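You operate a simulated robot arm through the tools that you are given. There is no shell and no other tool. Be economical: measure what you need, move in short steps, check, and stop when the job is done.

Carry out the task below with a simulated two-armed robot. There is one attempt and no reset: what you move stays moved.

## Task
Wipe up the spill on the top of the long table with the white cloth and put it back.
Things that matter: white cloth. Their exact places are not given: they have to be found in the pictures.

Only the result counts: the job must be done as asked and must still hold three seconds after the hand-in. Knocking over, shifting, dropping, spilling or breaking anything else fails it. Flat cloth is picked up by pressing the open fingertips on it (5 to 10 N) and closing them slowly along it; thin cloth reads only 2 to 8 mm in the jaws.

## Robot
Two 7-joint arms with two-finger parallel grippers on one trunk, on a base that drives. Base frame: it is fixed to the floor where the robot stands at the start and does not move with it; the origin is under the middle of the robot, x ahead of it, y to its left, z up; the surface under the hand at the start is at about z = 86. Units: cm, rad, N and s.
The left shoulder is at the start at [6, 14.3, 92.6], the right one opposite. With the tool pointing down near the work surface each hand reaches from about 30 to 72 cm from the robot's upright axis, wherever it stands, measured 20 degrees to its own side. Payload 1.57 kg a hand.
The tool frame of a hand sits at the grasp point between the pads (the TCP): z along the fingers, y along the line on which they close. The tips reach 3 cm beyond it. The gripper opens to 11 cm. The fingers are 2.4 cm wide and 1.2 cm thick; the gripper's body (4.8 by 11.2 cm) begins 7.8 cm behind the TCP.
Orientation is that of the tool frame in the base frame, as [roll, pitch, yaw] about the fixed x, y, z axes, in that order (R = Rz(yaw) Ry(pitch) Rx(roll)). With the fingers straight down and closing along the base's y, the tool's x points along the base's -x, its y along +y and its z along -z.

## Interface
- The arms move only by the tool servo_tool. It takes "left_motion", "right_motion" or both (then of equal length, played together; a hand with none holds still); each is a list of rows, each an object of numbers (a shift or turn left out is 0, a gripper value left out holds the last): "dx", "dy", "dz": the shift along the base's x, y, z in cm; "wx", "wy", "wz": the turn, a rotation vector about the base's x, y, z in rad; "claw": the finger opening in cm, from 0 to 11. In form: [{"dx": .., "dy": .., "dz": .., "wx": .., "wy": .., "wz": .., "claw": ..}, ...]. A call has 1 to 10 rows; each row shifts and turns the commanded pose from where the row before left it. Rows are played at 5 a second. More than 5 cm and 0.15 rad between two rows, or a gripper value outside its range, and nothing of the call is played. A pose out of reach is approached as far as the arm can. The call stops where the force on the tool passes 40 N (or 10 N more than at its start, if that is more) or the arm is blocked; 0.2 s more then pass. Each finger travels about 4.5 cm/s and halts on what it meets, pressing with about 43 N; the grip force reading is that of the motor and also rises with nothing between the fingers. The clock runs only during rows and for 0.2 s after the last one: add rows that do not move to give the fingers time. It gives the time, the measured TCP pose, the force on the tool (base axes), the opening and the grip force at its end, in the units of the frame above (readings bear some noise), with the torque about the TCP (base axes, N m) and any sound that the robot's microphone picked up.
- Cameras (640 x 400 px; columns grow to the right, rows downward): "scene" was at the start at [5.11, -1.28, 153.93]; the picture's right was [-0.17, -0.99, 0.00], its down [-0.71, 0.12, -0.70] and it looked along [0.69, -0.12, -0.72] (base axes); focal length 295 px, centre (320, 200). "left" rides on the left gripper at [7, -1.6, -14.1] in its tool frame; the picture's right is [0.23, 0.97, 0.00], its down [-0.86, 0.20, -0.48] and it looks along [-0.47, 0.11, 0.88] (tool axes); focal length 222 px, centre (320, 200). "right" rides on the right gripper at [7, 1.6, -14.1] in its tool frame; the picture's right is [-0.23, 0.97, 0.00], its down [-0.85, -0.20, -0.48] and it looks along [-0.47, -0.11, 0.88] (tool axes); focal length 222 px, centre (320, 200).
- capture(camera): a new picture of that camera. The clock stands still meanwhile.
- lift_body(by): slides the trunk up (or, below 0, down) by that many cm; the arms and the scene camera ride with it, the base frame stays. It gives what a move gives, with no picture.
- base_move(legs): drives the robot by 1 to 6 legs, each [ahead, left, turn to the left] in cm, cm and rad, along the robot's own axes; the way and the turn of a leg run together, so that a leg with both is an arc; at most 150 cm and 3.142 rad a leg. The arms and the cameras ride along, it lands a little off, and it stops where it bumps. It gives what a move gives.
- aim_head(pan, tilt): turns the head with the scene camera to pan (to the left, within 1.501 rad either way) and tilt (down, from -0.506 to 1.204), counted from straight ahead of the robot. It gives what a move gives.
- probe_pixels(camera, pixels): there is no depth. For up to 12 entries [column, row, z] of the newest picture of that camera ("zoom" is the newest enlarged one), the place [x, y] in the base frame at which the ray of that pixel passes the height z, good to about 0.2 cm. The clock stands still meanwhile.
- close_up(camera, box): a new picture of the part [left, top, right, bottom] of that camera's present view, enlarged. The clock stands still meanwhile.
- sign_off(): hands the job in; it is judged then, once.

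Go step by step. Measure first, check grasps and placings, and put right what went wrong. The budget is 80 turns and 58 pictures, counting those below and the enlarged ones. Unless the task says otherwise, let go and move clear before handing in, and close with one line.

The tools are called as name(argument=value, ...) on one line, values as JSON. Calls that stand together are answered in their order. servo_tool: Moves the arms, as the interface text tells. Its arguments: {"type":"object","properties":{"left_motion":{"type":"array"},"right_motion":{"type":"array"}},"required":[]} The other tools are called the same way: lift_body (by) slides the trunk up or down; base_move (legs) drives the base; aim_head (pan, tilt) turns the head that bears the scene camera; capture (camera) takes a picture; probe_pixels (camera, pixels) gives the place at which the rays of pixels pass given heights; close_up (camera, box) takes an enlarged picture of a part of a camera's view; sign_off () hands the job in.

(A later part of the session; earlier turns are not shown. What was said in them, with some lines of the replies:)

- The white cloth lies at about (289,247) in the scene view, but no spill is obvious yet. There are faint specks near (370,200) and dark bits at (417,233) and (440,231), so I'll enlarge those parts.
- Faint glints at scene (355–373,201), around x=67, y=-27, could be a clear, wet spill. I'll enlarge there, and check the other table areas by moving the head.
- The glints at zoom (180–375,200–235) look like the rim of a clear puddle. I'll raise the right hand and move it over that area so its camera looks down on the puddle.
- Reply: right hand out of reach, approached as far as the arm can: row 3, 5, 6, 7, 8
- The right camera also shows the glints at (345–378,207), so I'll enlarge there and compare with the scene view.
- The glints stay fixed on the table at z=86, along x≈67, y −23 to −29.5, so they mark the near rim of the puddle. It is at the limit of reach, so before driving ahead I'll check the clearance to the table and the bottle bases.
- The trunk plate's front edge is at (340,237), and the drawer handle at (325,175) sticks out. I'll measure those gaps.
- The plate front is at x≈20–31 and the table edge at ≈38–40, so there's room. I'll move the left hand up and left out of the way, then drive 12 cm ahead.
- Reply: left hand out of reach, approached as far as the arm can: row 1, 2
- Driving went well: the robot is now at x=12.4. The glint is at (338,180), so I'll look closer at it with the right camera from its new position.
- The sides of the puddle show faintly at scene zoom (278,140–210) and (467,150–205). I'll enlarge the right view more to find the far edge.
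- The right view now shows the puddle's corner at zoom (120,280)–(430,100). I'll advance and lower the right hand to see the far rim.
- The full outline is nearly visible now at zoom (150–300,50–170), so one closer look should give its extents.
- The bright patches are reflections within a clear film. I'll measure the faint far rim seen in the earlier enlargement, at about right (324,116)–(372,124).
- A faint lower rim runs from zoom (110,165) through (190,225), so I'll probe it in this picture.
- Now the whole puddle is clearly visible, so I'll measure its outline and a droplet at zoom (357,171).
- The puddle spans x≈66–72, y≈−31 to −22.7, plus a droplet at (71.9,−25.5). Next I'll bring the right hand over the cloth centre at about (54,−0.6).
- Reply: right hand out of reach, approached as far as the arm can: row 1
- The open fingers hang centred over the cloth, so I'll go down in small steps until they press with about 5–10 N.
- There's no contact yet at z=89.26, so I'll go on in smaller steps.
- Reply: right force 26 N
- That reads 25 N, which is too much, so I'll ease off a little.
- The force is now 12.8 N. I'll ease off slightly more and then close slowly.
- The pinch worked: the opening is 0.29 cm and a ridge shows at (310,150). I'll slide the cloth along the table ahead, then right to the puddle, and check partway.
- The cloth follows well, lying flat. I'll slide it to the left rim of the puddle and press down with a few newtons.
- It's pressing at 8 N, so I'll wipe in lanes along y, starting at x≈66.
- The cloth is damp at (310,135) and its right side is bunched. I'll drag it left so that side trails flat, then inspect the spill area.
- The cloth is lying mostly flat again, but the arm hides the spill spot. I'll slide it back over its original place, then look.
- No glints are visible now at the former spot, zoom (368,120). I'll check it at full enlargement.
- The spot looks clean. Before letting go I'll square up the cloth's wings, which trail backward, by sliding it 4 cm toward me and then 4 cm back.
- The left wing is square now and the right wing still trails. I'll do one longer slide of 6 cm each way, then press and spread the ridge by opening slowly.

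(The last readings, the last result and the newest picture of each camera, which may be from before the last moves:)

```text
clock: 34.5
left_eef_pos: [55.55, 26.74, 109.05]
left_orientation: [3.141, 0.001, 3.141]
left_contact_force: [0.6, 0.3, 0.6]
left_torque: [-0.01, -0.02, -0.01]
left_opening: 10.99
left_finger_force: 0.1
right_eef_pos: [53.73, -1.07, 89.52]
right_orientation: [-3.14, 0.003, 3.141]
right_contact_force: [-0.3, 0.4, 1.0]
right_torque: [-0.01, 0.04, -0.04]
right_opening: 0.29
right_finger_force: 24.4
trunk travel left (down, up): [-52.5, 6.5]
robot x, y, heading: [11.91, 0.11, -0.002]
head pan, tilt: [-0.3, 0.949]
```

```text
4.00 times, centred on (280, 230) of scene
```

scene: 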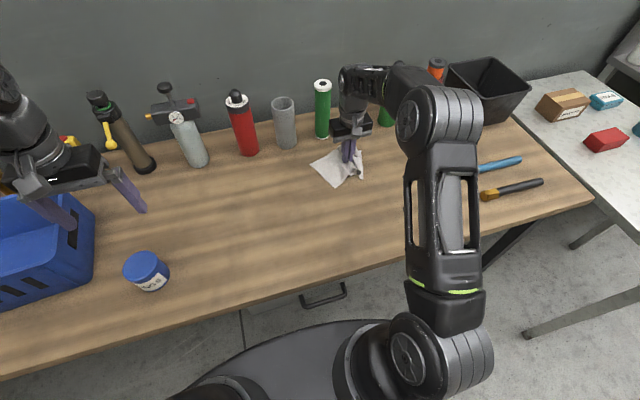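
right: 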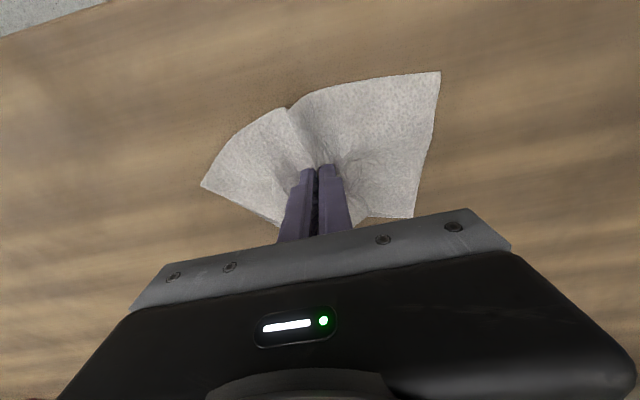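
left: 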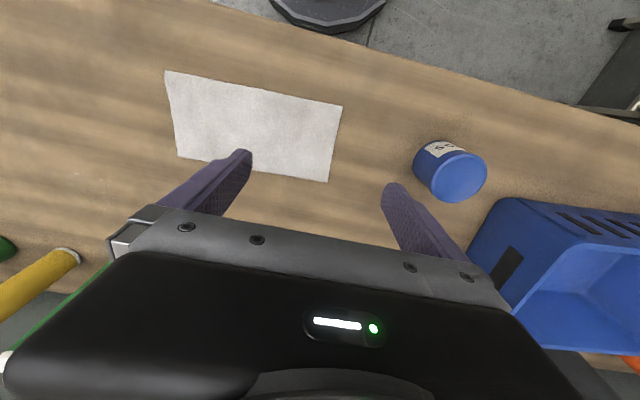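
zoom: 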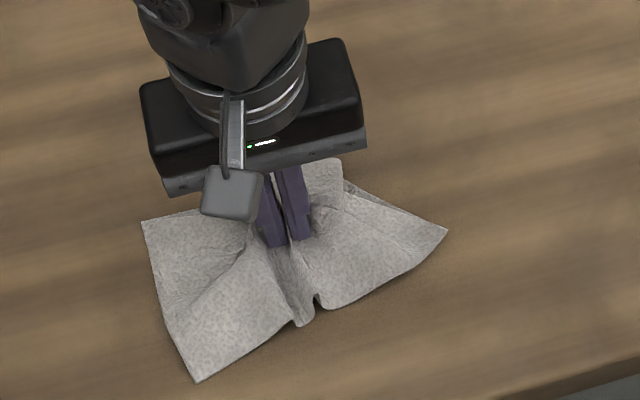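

It is roughly square but wrinkled near the fingers. Now I'll press lightly and open slowly to spread the ridge.

servo_tool(right_motion=[{"dz": -0.3}, {"dz": -0.05}, {"claw": 0.6}, {"claw": 1.2}, {"claw": 1.8}, {"claw": 2.4}, {"claw": 3.0}, {"claw": 3.6}, {"claw": 4.2}, {}])

capture(camera="right")

close_up(camera="scene", box=[200, 180, 360, 280])

```text
clock: 36.7
left_eef_pos: [55.47, 26.64, 109.18]
left_orientation: [-3.141, 0.003, 3.141]
left_contact_force: [-0.4, -0.5, 0.0]
left_torque: [-0.01, 0.04, -0.01]
left_opening: 10.94
left_finger_force: 0.0
right_eef_pos: [53.71, -0.96, 89.2]
right_orientation: [-3.14, 0.004, -3.141]
right_contact_force: [0.6, 3.2, 16.9]
right_torque: [-0.06, 0.12, 0.0]
right_opening: 3.71
right_finger_force: 0.1
trunk travel left (down, up): [-52.5, 6.5]
robot x, y, heading: [11.95, 0.29, -0.004]
head pan, tilt: [-0.3, 0.949]
```

```text
21 pictures are left
```

right: 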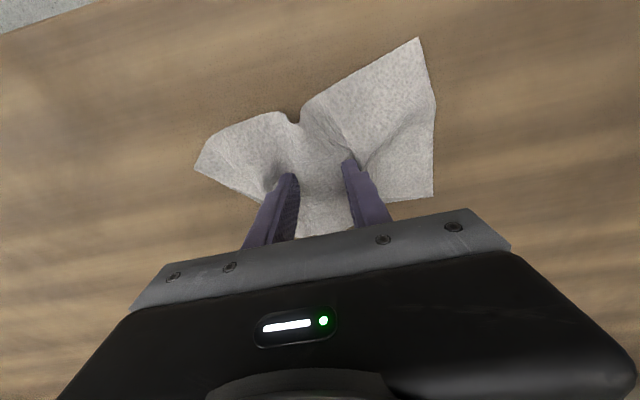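

```text
4.00 times, centred on (280, 230) of scene
```

zoom: 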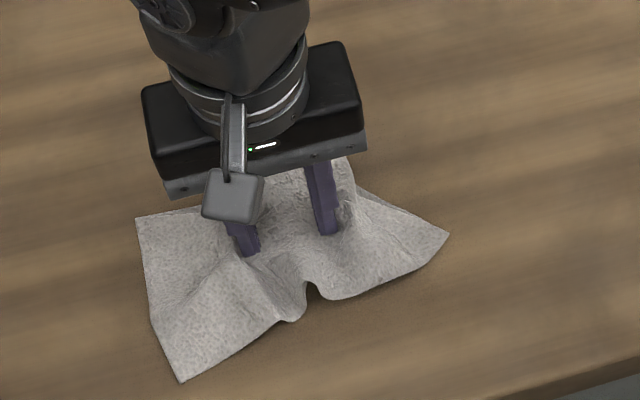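

Opening spread the ridge. I'll spread a bit further, then lift straight off and look.

servo_tool(right_motion=[{"claw": 5}, {"claw": 6}, {"claw": 7}, {}, {"dz": 1}, {"dz": 3}, {"dz": 4}, {"dx": 3, "dy": -3}, {"dx": 3, "dy": -3}, {"dx": 3, "dy": -3}])

servo_tool(right_motion=[{"dx": 2.7, "dy": -3.6}, {"dx": 2.7, "dy": -3.6}, {"dx": 2.7, "dy": -3.6}, {"dx": 2.7, "dy": -3.6}, {"dx": 2, "dy": -4}, {"dy": -4}, {}])

capture(camera="scene")

close_up(camera="scene", box=[200, 180, 360, 280])

capture(camera="right")

```text
clock: 38.9
left_eef_pos: [55.66, 26.51, 109.07]
left_orientation: [3.141, 0.001, 3.141]
left_contact_force: [0.4, -0.6, 0.0]
left_torque: [-0.01, 0.03, 0.01]
left_opening: 11.01
left_finger_force: 0.0
right_eef_pos: [63.13, -10.1, 97.19]
right_orientation: [-3.14, 0.001, 3.141]
right_contact_force: [0.4, 0.6, 0.6]
right_torque: [-0.01, 0.05, 0.0]
right_opening: 6.99
right_finger_force: 0.1
trunk travel left (down, up): [-52.5, 6.5]
robot x, y, heading: [12.03, -0.16, -0.0]
head pan, tilt: [-0.3, 0.949]
```

```text
clock: 40.5
left_eef_pos: [55.58, 26.73, 109.08]
left_orientation: [-3.141, 0.001, -3.14]
left_contact_force: [0.1, 0.1, 0.3]
left_torque: [0.0, -0.01, 0.02]
left_opening: 11.01
left_finger_force: 0.0
right_eef_pos: [75.64, -32.6, 97.02]
right_orientation: [-3.14, 0.002, 3.141]
right_contact_force: [0.9, 1.0, -0.4]
right_torque: [-0.01, -0.02, -0.01]
right_opening: 6.98
right_finger_force: 0.0
trunk travel left (down, up): [-52.5, 6.5]
robot x, y, heading: [12.29, -0.26, 0.003]
head pan, tilt: [-0.3, 0.949]
```

```text
19 pictures are left
```

scene: 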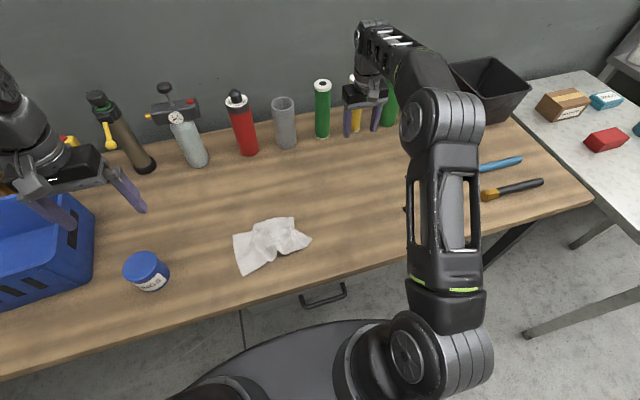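

```text
4.00 times, centred on (280, 230) of scene
```

zoom: 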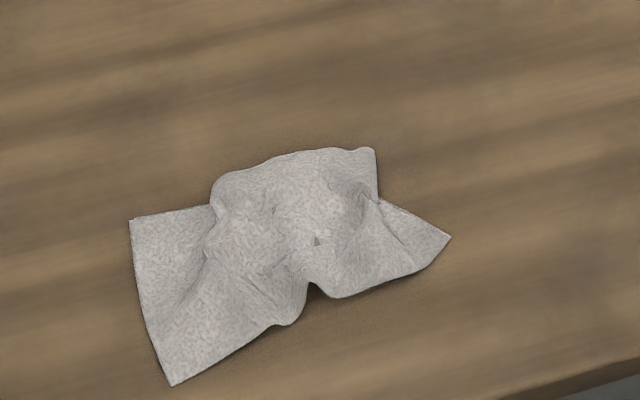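

```text
17 pictures are left
```

right: 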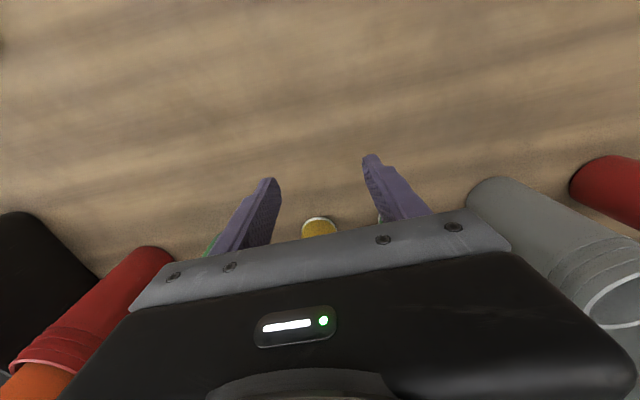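

The puddle sheen is gone from the right view. I'll enlarge the spot for a final check and measure where the rumpled cloth now lies.

close_up(camera="right", box=[260, 20, 500, 170])

probe_pixels(camera="scene", pixels=[[232.5, 234.5, 86], [243, 276, 86], [271, 260, 86], [312, 240, 86], [295, 217, 86], [253, 225, 86], [278, 251, 86]])

```text
2.67 times, centred on (380, 95) of right
```

zoom: 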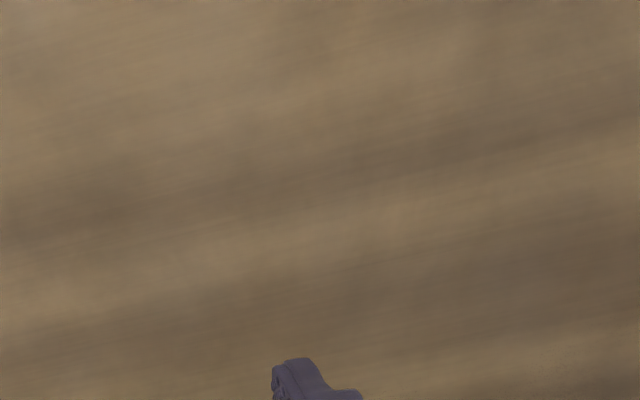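

```text
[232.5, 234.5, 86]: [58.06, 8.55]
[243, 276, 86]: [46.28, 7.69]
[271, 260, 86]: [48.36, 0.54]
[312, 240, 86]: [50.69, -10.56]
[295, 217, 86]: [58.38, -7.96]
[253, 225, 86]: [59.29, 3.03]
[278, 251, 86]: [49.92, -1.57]
```

The spill is gone. The cloth lies centred on its old place but shrunken by wrinkles, so I'll bring both hands, nearly closed, over its two ends to press and pull it taut.

servo_tool(right_motion=[{"dx": -2.6, "dy": 3.1, "claw": 0.3}, {"dx": -2.6, "dy": 3.1}, {"dx": -2.6, "dy": 3.1}, {"dx": -2.6, "dy": 3.1}, {"dx": -2.6, "dy": 3.1}, {"dx": -2.6, "dy": 3.1}, {"dx": -2.6, "dy": 3.1}, {"dx": -2.6, "dy": 3.1}, {}, {}], left_motion=[{"dx": -0.4, "dy": -2.7, "claw": 0.3}, {"dx": -0.4, "dy": -2.7}, {"dx": -0.4, "dy": -2.7}, {"dx": -0.4, "dy": -2.7}, {"dx": -0.4, "dy": -2.7}, {"dx": -0.4, "dy": -2.7}, {"dx": -0.4, "dy": -2.7}, {"dy": -1.1}, {"dz": -3}, {"dz": -3}])

servo_tool(right_motion=[{"dz": -2}, {"dz": -2}, {}, {}], left_motion=[{"dz": -4}, {"dz": -4}, {"dz": -2}, {}])

capture(camera="scene")

```text
clock: 42.7
left_eef_pos: [52.63, 6.85, 103.0]
left_orientation: [-3.141, 0.0, -3.141]
left_contact_force: [0.6, -0.7, -0.5]
left_torque: [0.03, 0.0, 0.0]
left_opening: 0.29
left_finger_force: 0.0
right_eef_pos: [54.76, -7.5, 96.9]
right_orientation: [-3.139, 0.002, -3.141]
right_contact_force: [-0.8, 0.4, 0.0]
right_torque: [-0.02, -0.02, -0.01]
right_opening: 0.32
right_finger_force: 0.1
trunk travel left (down, up): [-52.5, 6.5]
robot x, y, heading: [12.21, 0.08, 0.003]
head pan, tilt: [-0.3, 0.949]
```

```text
clock: 43.7
left_eef_pos: [52.72, 6.83, 92.91]
left_orientation: [-3.141, 0.003, -3.141]
left_contact_force: [-0.9, -0.7, -0.1]
left_torque: [-0.01, 0.0, 0.0]
left_opening: 0.3
left_finger_force: 0.0
right_eef_pos: [54.81, -7.59, 92.94]
right_orientation: [-3.137, 0.002, -3.139]
right_contact_force: [-0.3, 0.7, -0.5]
right_torque: [0.02, -0.03, 0.0]
right_opening: 0.32
right_finger_force: 0.1
trunk travel left (down, up): [-52.5, 6.5]
robot x, y, heading: [12.11, -0.07, 0.002]
head pan, tilt: [-0.3, 0.949]
```

```text
15 pictures are left
```

scene: 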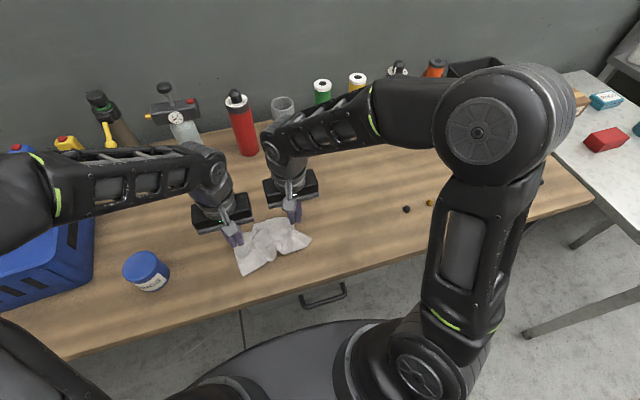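

Both hands sit over the cloth ends with clearance between the grippers. I'll lower both to contact.

servo_tool(right_motion=[{"dz": -2}, {"dz": -1.5}, {"dz": -0.3}, {"dz": -0.1}, {}], left_motion=[{"dz": -2}, {"dz": -1.5}, {"dz": -0.3}, {"dz": -0.1}, {}])

```text
clock: 44.9
left_eef_pos: [52.64, 6.77, 89.11]
left_orientation: [-3.138, 0.006, -3.141]
left_contact_force: [0.3, 2.4, 22.3]
left_torque: [0.24, 0.04, -0.02]
left_opening: 0.39
left_finger_force: 0.3
right_eef_pos: [54.71, -7.59, 89.34]
right_orientation: [-3.139, 0.002, 3.141]
right_contact_force: [0.4, 0.0, 1.9]
right_torque: [0.03, 0.0, 0.01]
right_opening: 0.31
right_finger_force: 0.2
trunk travel left (down, up): [-52.5, 6.5]
robot x, y, heading: [12.27, 0.06, -0.0]
head pan, tilt: [-0.3, 0.949]
```

Left presses with 22 N and right with 2 N. I'll even those out to about 10 N each.

servo_tool(right_motion=[{"dz": -0.12}, {}], left_motion=[{"dz": 0.1}, {}])

```text
clock: 45.5
left_eef_pos: [52.56, 6.91, 89.1]
left_orientation: [-3.141, 0.002, -3.14]
left_contact_force: [1.4, -0.6, 6.5]
left_torque: [0.05, -0.06, -0.03]
left_opening: 0.32
left_finger_force: 0.2
right_eef_pos: [54.64, -7.62, 89.12]
right_orientation: [-3.141, 0.005, 3.14]
right_contact_force: [0.1, 0.7, 19.1]
right_torque: [0.21, 0.04, 0.02]
right_opening: 0.31
right_finger_force: 0.0
trunk travel left (down, up): [-52.5, 6.5]
robot x, y, heading: [11.89, 0.31, 0.001]
head pan, tilt: [-0.3, 0.949]
```

Now I'll slide both outward, left by +3.5 cm and right by −4 cm.

servo_tool(right_motion=[{"dz": 0.04}, {"dy": -0.7}, {"dy": -0.7}, {"dy": -0.7}, {"dy": -0.7}, {"dy": -0.7}, {}], left_motion=[{"dz": -0.04}, {"dy": 0.7}, {"dy": 0.7}, {"dy": 0.7}, {"dy": 0.7}, {"dy": 0.7}, {}])

close_up(camera="scene", box=[200, 180, 360, 280])

```text
clock: 47.1
left_eef_pos: [52.59, 10.45, 89.11]
left_orientation: [-3.14, 0.005, -3.141]
left_contact_force: [0.2, -2.3, 18.9]
left_torque: [-0.09, 0.06, 0.02]
left_opening: 0.0
left_finger_force: 0.0
right_eef_pos: [54.72, -11.37, 89.04]
right_orientation: [-3.138, -0.001, 3.141]
right_contact_force: [0.6, -0.9, 0.3]
right_torque: [0.01, 0.0, -0.03]
right_opening: 0.28
right_finger_force: 0.0
trunk travel left (down, up): [-52.5, 6.5]
robot x, y, heading: [12.21, -0.18, 0.001]
head pan, tilt: [-0.3, 0.949]
```

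```text
4.00 times, centred on (280, 230) of scene
```

zoom: 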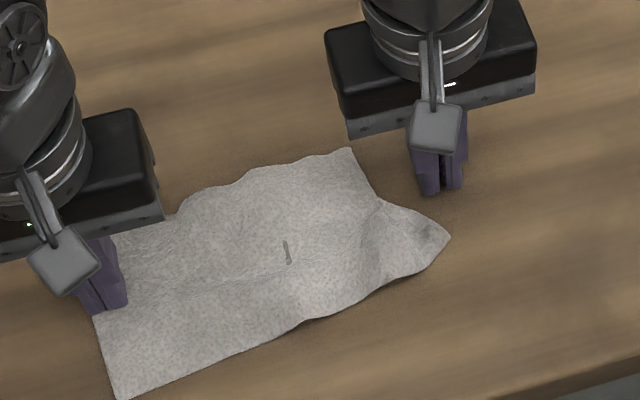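

It's much flatter. The right hand had missed the cloth's end at zoom (420,180), so I'll hold with the left, reposition the right on the near-right corner at (51.7,−8.5) and pull it out.

servo_tool(right_motion=[{"dz": 3}, {"dx": -3, "dy": 2.7}, {"dz": -2.5}, {"dz": -0.35}, {}])

```text
clock: 48.3
left_eef_pos: [52.53, 10.41, 89.27]
left_orientation: [-3.14, 0.003, -3.14]
left_contact_force: [2.6, -1.5, 15.5]
left_torque: [0.01, -0.03, 0.02]
left_opening: 0.0
left_finger_force: 0.1
right_eef_pos: [51.87, -8.47, 89.14]
right_orientation: [-3.14, 0.004, -3.141]
right_contact_force: [-2.3, -0.7, 13.4]
right_torque: [0.09, 0.05, 0.03]
right_opening: 0.28
right_finger_force: 0.0
trunk travel left (down, up): [-52.5, 6.5]
robot x, y, heading: [11.96, 0.11, -0.002]
head pan, tilt: [-0.3, 0.949]
```

Both press at about 14 N, so I'll pull the right corner out by (−2,−2.4).

servo_tool(right_motion=[{"dx": -0.5, "dy": -0.6}, {"dx": -0.5, "dy": -0.6}, {"dx": -0.5, "dy": -0.6}, {"dx": -0.5, "dy": -0.6}, {}, {"dz": 3}, {"dx": 4}, {"dx": 4, "dy": 2}, {"dy": 3}])

close_up(camera="scene", box=[200, 180, 360, 280])

probe_pixels(camera="zoom", pixels=[[120, 399, 86], [90, 240, 86], [350, 150, 86], [450, 237, 86]])

```text
clock: 50.3
left_eef_pos: [52.52, 10.31, 89.03]
left_orientation: [-3.141, 0.001, 3.14]
left_contact_force: [-2.9, 1.3, 24.6]
left_torque: [0.04, 0.11, 0.0]
left_opening: 0.0
left_finger_force: 0.0
right_eef_pos: [57.65, -5.88, 92.24]
right_orientation: [-3.138, 0.004, 3.141]
right_contact_force: [-0.3, 0.3, 0.1]
right_torque: [0.0, -0.03, -0.01]
right_opening: 0.32
right_finger_force: 0.0
trunk travel left (down, up): [-52.5, 6.5]
robot x, y, heading: [11.95, 0.05, 0.002]
head pan, tilt: [-0.3, 0.949]
```

```text
4.00 times, centred on (280, 230) of scene
```

zoom: 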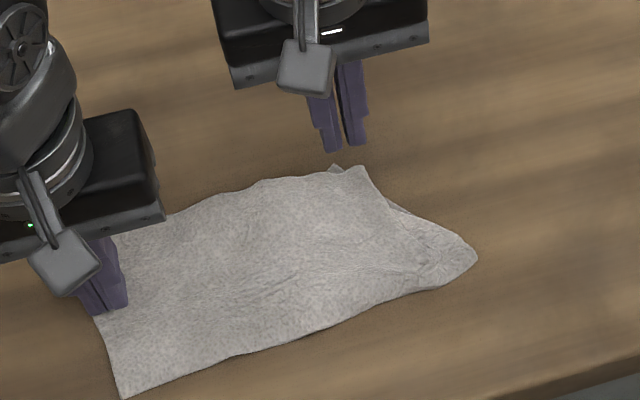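

```text
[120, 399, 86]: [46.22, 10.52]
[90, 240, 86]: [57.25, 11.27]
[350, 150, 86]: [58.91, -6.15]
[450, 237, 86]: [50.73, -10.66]
```

The cloth now covers nearly its original footprint: left edge at y≈11, right tip at about −12, centred within about 1 cm. Only one small corner is tucked under. I'll lift both hands straight off and move them clear.

servo_tool(right_motion=[{"dz": 3}, {"dz": 4}, {"dx": 2, "dy": -4}, {"dx": 2, "dy": -4}, {"dy": -4}, {"dy": -4}, {"dy": -4}, {}], left_motion=[{"dz": 1}, {"dz": 4}, {"dz": 4}, {"dz": 4}, {"dz": 4}, {"dy": 4}, {"dy": 4}, {"dy": 3}])

capture(camera="scene")

close_up(camera="scene", box=[200, 180, 360, 280])

```text
clock: 52.1
left_eef_pos: [52.41, 21.45, 106.02]
left_orientation: [-3.14, 0.002, 3.142]
left_contact_force: [-0.8, 0.6, 0.4]
left_torque: [0.03, 0.0, 0.02]
left_opening: 0.32
left_finger_force: 0.1
right_eef_pos: [61.94, -25.73, 99.17]
right_orientation: [-3.141, 0.003, -3.14]
right_contact_force: [-0.4, 0.6, 0.7]
right_torque: [0.04, 0.01, 0.0]
right_opening: 0.31
right_finger_force: 0.1
trunk travel left (down, up): [-52.5, 6.5]
robot x, y, heading: [12.26, 0.2, 0.004]
head pan, tilt: [-0.3, 0.949]
```

```text
12 pictures are left
```

scene: 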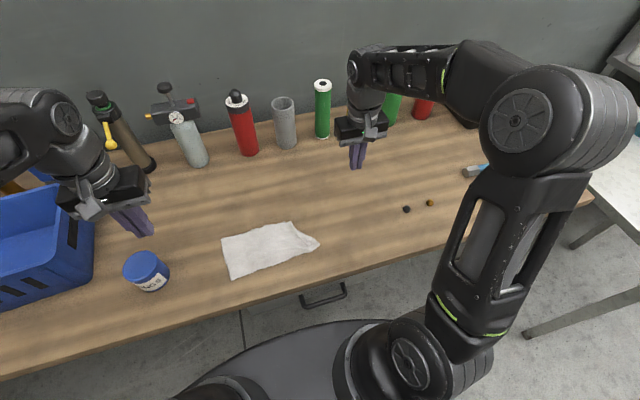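

```text
4.00 times, centred on (280, 230) of scene
```

zoom: 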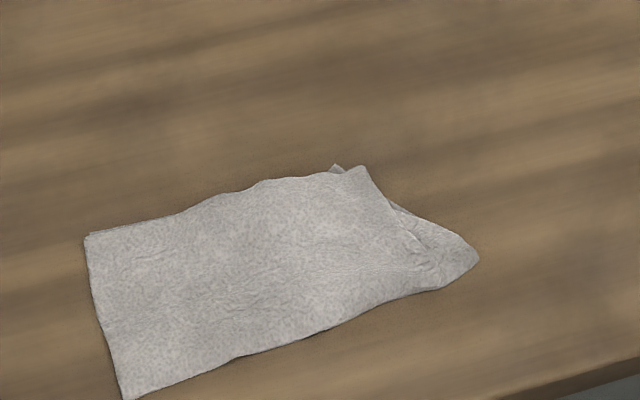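

The cloth is back in its place and nearly flat, the spill area shows no sheen, nothing else has moved, and both hands are clear. I'm handing in.

sign_off()

```text
The job is handed in.
```

The spill is wiped up and the white cloth is back in its original place to within about 1–2 cm, nearly flat but with its back-right corner tucked under; nothing else was disturbed.
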